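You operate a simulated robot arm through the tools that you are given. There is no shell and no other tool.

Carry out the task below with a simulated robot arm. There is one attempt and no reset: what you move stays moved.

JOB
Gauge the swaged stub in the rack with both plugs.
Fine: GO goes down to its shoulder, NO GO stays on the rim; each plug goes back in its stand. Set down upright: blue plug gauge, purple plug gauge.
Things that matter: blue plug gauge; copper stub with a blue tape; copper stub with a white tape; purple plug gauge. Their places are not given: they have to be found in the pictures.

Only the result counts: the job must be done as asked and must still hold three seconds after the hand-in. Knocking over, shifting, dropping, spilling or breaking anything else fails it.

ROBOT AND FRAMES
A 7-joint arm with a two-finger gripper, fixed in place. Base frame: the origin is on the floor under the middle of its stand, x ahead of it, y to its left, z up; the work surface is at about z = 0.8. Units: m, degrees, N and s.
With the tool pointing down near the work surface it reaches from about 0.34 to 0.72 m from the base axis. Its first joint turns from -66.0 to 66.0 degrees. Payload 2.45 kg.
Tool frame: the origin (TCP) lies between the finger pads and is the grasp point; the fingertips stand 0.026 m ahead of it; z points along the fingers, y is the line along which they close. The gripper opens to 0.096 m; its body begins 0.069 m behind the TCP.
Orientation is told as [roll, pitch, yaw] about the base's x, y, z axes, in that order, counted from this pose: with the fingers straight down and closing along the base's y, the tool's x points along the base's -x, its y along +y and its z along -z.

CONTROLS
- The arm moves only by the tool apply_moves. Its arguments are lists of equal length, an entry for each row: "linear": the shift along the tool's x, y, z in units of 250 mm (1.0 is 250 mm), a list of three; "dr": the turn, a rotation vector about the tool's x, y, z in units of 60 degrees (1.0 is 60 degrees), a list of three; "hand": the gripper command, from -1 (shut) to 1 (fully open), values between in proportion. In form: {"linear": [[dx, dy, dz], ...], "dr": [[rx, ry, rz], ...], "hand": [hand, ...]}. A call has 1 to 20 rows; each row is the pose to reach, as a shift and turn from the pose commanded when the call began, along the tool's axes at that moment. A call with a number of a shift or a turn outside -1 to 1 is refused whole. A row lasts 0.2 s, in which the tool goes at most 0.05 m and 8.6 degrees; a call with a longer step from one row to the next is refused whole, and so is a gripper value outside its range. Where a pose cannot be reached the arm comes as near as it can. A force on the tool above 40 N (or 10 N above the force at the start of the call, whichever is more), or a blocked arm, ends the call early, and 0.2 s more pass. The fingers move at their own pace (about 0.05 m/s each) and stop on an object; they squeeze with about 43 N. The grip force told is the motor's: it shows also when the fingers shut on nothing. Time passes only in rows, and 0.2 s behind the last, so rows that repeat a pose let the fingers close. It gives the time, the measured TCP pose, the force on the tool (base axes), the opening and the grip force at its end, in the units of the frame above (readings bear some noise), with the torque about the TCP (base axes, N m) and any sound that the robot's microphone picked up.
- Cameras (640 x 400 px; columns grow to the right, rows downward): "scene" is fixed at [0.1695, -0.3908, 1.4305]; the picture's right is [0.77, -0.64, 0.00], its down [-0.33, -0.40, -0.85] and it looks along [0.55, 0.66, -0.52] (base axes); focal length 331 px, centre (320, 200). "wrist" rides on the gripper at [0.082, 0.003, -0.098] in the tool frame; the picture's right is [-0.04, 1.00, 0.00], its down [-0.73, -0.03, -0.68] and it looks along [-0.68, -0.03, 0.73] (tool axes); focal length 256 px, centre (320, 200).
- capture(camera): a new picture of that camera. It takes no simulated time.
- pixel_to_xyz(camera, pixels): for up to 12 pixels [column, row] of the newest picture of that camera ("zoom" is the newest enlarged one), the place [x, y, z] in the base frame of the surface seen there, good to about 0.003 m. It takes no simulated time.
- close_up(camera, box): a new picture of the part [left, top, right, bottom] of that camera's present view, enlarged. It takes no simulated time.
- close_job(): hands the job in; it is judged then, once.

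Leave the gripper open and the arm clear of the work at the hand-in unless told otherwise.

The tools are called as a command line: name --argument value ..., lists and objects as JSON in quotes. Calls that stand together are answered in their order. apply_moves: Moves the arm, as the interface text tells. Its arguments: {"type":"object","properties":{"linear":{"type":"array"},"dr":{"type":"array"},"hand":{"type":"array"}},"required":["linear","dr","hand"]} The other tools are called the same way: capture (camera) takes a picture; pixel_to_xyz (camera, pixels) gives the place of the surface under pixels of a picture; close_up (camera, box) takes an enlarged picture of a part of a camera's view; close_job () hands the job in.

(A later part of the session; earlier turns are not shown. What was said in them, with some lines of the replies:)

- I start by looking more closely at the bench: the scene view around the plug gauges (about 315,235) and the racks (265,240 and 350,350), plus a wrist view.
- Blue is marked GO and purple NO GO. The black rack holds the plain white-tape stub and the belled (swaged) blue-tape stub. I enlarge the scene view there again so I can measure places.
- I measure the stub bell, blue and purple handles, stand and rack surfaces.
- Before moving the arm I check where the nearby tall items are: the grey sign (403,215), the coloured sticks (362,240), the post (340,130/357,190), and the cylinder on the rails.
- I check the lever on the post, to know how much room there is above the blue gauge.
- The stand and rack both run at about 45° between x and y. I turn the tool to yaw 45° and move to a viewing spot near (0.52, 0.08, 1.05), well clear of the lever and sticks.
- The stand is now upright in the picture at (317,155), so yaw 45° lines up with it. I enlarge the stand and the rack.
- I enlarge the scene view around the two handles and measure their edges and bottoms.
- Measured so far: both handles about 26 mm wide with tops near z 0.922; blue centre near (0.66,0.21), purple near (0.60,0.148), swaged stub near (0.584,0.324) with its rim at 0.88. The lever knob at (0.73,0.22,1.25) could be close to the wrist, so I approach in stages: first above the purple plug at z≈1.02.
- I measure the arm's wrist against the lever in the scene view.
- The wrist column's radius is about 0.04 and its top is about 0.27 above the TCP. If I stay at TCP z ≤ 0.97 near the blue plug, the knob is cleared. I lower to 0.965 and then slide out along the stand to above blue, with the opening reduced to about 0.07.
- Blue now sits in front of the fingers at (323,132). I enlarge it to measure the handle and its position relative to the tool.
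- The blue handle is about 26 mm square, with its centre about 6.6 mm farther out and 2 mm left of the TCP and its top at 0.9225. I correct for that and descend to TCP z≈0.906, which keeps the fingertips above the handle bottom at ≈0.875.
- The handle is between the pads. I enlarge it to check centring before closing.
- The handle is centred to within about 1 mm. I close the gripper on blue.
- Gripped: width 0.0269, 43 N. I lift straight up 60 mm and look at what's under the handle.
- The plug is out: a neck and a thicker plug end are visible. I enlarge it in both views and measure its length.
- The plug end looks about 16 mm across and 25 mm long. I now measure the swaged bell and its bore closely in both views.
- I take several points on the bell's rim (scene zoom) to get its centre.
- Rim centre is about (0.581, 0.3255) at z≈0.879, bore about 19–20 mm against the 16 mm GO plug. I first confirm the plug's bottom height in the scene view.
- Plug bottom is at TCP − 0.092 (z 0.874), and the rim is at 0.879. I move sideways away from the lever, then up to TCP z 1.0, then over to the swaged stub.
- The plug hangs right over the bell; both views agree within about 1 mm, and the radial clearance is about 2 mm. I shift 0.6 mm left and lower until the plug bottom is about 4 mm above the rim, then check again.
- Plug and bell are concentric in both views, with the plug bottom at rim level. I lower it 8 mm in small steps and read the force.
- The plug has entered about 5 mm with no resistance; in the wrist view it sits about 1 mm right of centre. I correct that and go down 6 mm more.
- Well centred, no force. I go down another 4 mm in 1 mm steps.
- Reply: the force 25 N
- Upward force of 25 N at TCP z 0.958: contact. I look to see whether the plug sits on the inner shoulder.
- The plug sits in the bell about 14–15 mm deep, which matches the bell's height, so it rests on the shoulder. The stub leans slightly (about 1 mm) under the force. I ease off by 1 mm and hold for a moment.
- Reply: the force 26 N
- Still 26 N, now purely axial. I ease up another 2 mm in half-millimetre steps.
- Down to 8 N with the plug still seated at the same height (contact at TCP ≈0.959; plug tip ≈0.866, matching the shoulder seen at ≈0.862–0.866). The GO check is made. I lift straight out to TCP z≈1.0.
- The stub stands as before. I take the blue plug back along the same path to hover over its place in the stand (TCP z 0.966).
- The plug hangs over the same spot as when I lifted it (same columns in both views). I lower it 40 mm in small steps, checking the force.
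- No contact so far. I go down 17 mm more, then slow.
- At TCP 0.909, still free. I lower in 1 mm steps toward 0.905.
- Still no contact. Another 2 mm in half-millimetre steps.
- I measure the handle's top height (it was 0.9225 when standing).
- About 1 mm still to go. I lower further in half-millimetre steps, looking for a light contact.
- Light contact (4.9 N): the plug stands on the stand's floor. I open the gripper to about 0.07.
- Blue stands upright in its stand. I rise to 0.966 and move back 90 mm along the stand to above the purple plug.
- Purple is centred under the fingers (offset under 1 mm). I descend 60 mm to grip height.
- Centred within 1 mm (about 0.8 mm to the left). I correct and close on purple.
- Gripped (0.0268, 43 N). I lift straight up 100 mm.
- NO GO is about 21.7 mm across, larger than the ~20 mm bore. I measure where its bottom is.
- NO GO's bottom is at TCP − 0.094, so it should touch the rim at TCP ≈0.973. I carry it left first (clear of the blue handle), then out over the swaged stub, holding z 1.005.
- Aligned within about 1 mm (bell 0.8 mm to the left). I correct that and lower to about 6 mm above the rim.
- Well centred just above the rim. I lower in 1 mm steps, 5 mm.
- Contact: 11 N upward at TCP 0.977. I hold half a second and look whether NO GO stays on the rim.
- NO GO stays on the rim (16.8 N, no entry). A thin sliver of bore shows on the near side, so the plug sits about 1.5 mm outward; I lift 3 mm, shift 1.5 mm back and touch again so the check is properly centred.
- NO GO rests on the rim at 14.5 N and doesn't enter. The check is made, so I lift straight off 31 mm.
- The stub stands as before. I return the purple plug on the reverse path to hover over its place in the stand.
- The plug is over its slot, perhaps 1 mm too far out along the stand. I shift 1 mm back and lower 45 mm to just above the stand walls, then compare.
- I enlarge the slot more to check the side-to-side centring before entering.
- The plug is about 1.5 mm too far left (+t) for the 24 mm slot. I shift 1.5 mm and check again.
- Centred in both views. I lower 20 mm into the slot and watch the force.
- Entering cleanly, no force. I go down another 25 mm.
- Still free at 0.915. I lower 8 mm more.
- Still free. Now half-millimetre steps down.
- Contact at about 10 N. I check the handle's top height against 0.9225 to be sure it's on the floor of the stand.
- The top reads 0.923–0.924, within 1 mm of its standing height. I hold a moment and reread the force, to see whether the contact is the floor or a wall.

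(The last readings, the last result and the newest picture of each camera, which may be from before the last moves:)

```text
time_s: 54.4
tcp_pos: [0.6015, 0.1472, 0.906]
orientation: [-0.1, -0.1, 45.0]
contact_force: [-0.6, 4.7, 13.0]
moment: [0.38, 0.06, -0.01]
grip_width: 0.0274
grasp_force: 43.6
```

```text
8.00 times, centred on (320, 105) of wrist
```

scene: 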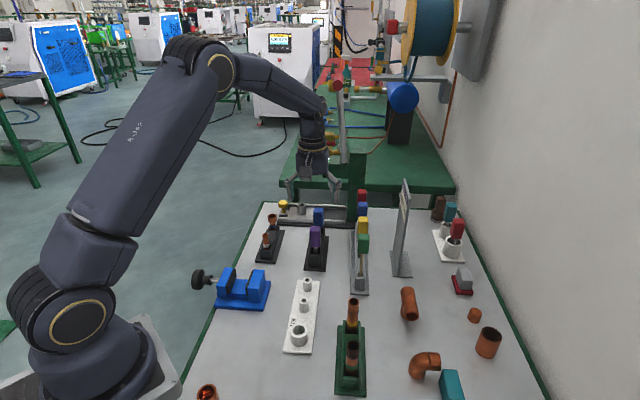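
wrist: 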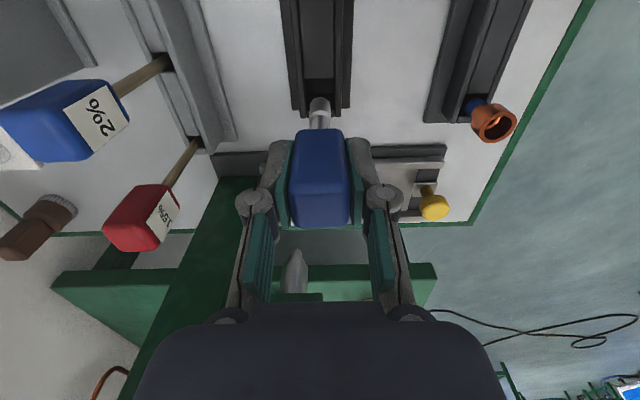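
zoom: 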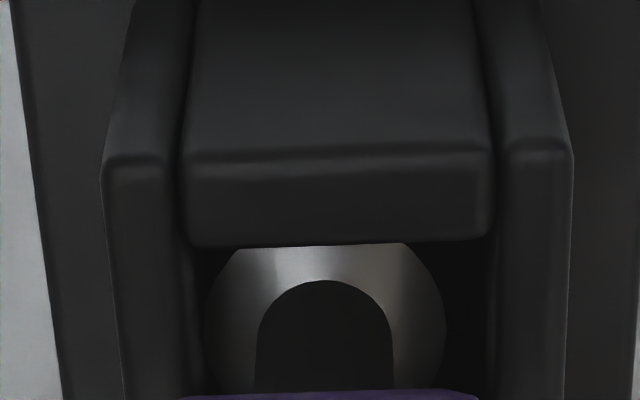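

The sideways force (+t, about 4 N) and the wrist view (small gap left, larger gap right of the plug at ~(325,300)) show the plug leaning on the −t wall. I raise 1.5 mm, shift 1.2 mm to +t, and lower again.

apply_moves --linear '[[0, 0, -0.004], [0, 0, -0.008], [0, 0.005, -0.008], [0, 0.005, -0.008], [0, 0.005, -0.004], [0, 0.005, -0.002], [0, 0.005, -0.002]]' --dr '[[0, 0, 0], [0, 0, 0], [0, 0, 0], [0, 0, 0], [0, 0, 0], [0, 0, 0], [0, 0, 0]]' --hand '[-1, -1, -1, -1, -1, -1, -1]'

close_up --camera "wrist" --box '[295, 80, 345, 130]'

```text
time_s: 56.0
tcp_pos: [0.6016, 0.1474, 0.9064]
orientation: [0.0, 0.0, 45.0]
contact_force: [-0.1, -0.2, -0.4]
moment: [-0.05, 0.0, 0.0]
grip_width: 0.0269
grasp_force: 43.2
```

```text
8.00 times, centred on (320, 105) of wrist
```

zoom: 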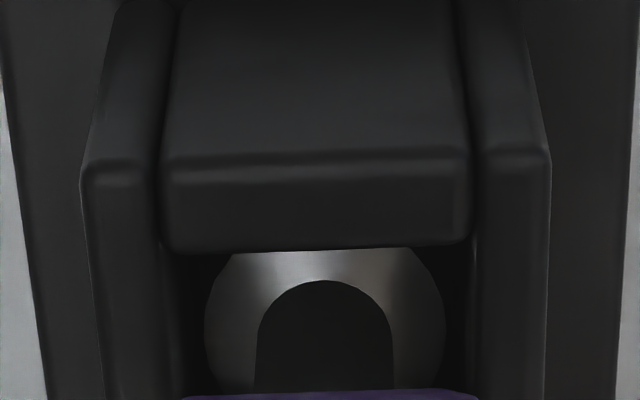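

Now centred and force-free. I lower in half-millimetre steps to the floor.

apply_moves --linear '[[0, 0, 0.002], [0, 0, 0.004], [0, 0, 0.004]]' --dr '[[0, 0, 0], [0, 0, 0], [0, 0, 0]]' --hand '[-1, -1, -1]'

```text
time_s: 56.8
tcp_pos: [0.6016, 0.148, 0.9067]
orientation: [0.0, -0.2, 44.9]
contact_force: [-4.0, -1.2, 19.5]
moment: [-0.22, 0.39, -0.03]
grip_width: 0.027
grasp_force: 42.9
```

On the floor (19.5 N, mainly vertical). I ease up 0.5 mm, then open the gripper gently.

apply_moves --linear '[[0, 0, -0.002], [0, 0, -0.002]]' --dr '[[0, 0, 0], [0, 0, 0]]' --hand '[-1, -1]'

close_up --camera "wrist" --box '[295, 80, 345, 130]'

close_up --camera "scene" --box '[295, 205, 335, 265]'

pixel_to_xyz --camera "zoom" --pixels '[[316, 148], [305, 150], [328, 150], [316, 155], [316, 165], [316, 200], [316, 262]]'

```text
time_s: 57.4
tcp_pos: [0.6015, 0.1487, 0.9066]
orientation: [-0.1, -0.1, 45.1]
contact_force: [-1.2, -1.8, 18.9]
moment: [-0.21, 0.11, -0.02]
grip_width: 0.0272
grasp_force: 43.0
```

```text
8.00 times, centred on (320, 105) of wrist
```

zoom: 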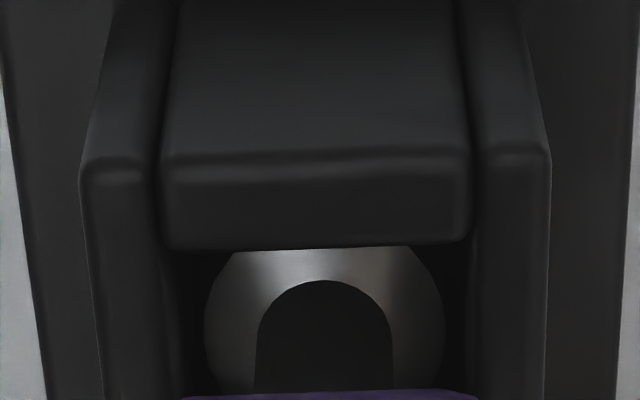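

```text
6.67 times, centred on (315, 235) of scene
```

zoom: 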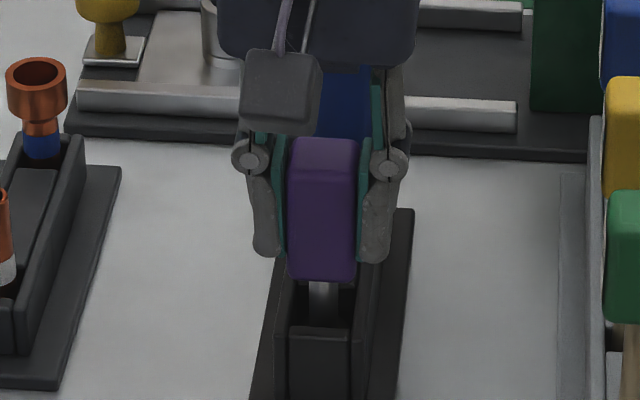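

```text
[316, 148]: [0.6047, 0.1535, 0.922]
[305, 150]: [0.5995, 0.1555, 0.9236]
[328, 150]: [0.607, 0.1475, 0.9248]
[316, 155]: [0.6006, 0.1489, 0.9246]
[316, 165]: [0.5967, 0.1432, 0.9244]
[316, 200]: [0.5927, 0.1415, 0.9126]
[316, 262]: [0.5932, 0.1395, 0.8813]
```

I compare the handle's place between the pads with the picture taken at grasping, to see whether it slipped.

close_up --camera "wrist" --box '[220, 120, 420, 245]'

close_up --camera "scene" --box '[295, 200, 343, 275]'

```text
3.20 times, centred on (320, 182) of wrist
```

zoom: 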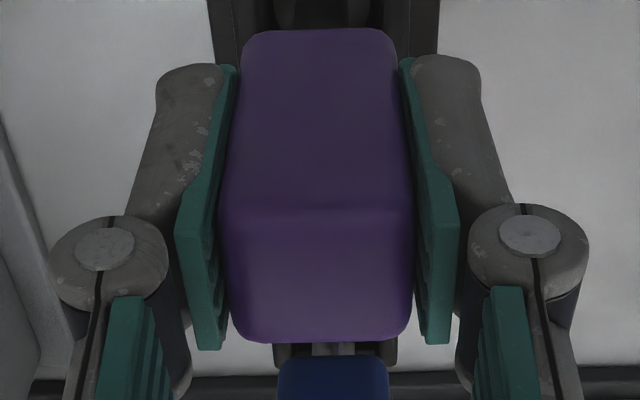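

```text
5.33 times, centred on (319, 238) of scene
```

zoom: 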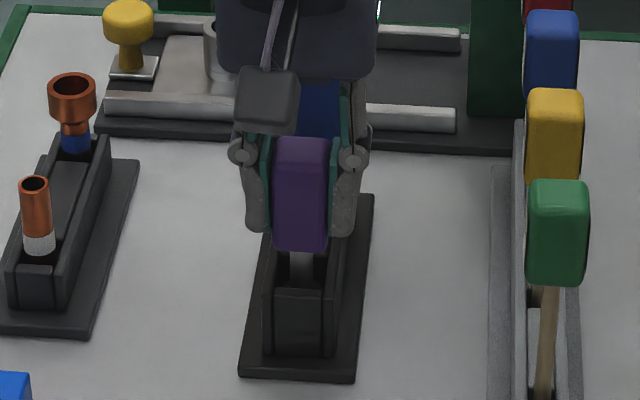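

The handle is at the original place and height to within about 1 mm. I open the gripper gradually.

apply_moves --linear '[[0, 0, -0.002], [0, 0, -0.002], [0, 0, -0.002], [0, 0, -0.002], [0, 0, -0.002], [0, 0, -0.002]]' --dr '[[0, 0, 0], [0, 0, 0], [0, 0, 0], [0, 0, 0], [0, 0, 0], [0, 0, 0]]' --hand '[-0.35, -0.2, 0.0, 0.2, 0.4, 0.5]'

close_up --camera "wrist" --box '[220, 80, 420, 245]'

close_up --camera "scene" --box '[295, 200, 343, 275]'

```text
time_s: 58.8
tcp_pos: [0.6011, 0.1496, 0.9069]
orientation: [-0.1, 0.0, 45.1]
contact_force: [-0.7, 0.0, 0.5]
moment: [0.03, 0.01, 0.01]
grip_width: 0.0719
grasp_force: 0.1
```

```text
2.42 times, centred on (320, 162) of wrist
```

zoom: 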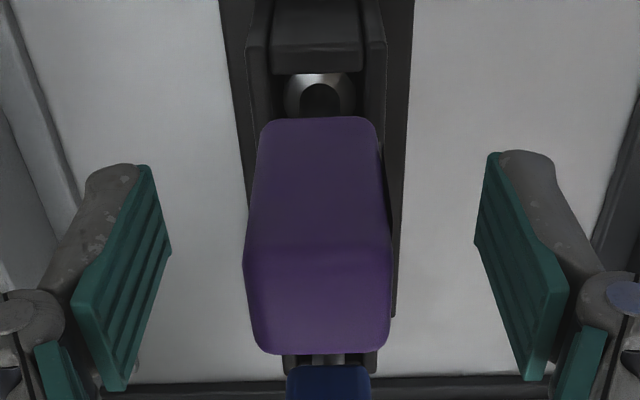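

```text
5.33 times, centred on (319, 238) of scene
```

zoom: 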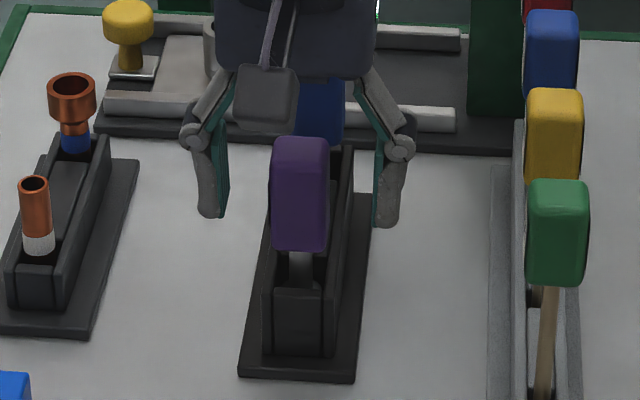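

Purple stands upright in place. I rise straight up 110 mm and then back away toward the base with the gripper open.

apply_moves --linear '[[0, 0, -0.04], [0, 0, -0.1], [0, 0, -0.18], [0, 0, -0.26], [0, 0, -0.36], [0, 0, -0.44], [0.1, 0, -0.5], [0.2, 0, -0.55], [0.3, 0, -0.6], [0.4, 0, -0.65], [0.5, 0, -0.68], [0.5, 0, -0.68]]' --dr '[[0, 0, 0], [0, 0, 0], [0, 0, 0], [0, 0, 0], [0, 0, 0], [0, 0, 0], [0, 0, 0], [0, 0, 0], [0, 0, 0], [0, 0, 0], [0, 0, 0], [0, 0, 0]]' --hand '[0.5, 0.5, 0.5, 0.6, 0.8, 1, 1, 1, 1, 1, 1, 1]'

capture --camera "scene"

capture --camera "wrist"

close_up --camera "scene" --box '[250, 195, 340, 275]'

```text
time_s: 61.4
tcp_pos: [0.5113, 0.0569, 1.0766]
orientation: [0.0, -0.1, 45.1]
contact_force: [-0.1, 0.8, -0.4]
moment: [0.01, 0.01, 0.01]
grip_width: 0.096
grasp_force: 0.0
```

```text
taken
```

scene: 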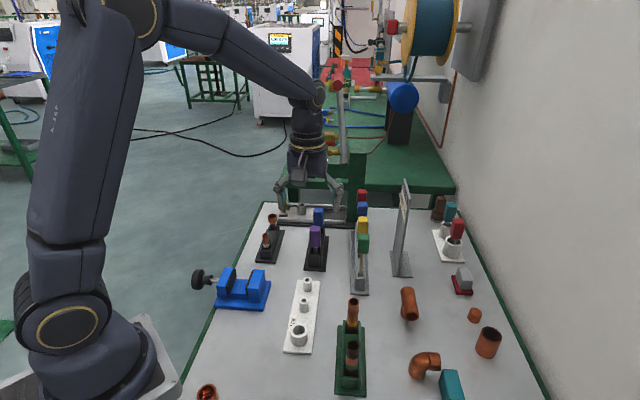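

```text
taken
```

wrist: 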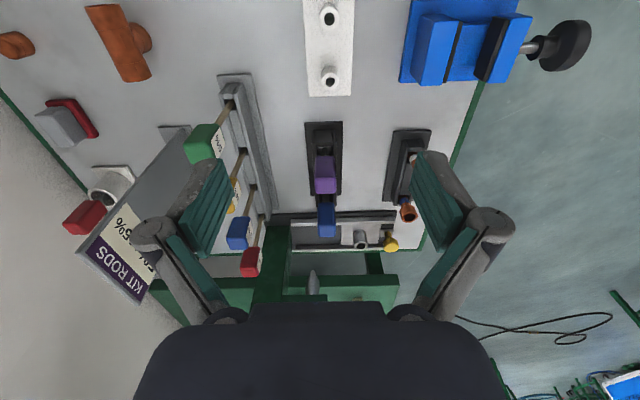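

```text
5.00 times, centred on (295, 235) of scene
```

zoom: 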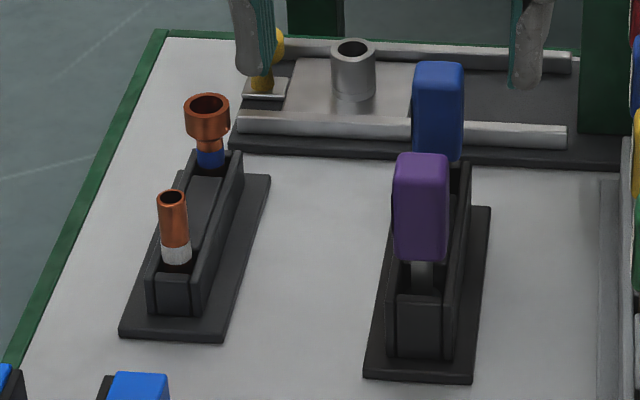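

The final picture matches the start: blue (438,110) and purple (421,207) stand upright in the stand, and the blue-tape stub and white-tape stub are unmoved in the rack. GO went about 17 mm down to the shoulder, and NO GO stayed on the rim. The gripper is open and the arm is clear, so I hand the job in.

close_job

```text
The job is handed in.
```

I gauged the swaged stub (blue tape) with both plugs and handed the job in; no verdict came back.

- **GO (blue):** it went into the bell until it stopped on the shoulder, about 17 mm below the rim. I pressed at about 25 N, then eased to 8 N before lifting it out.
- **NO GO (purple):** it stayed on the rim on two touches, at about 17 N and 14 N, and did not enter. It sat roughly 1.5 mm off centre on the first touch. I shifted it back before the second, but the picture looked much the same.
- **Plugs back in the stand:** both stand upright where I found them. Purple leaned on the slot wall on its first try, so I raised it slightly, shifted it and set it down again.
- **Everything else:** the final picture matches the first. The swaged stub leaned about 1 mm while GO pressed on it and was back in place afterwards.

The gripper is open and the arm is clear of the work.
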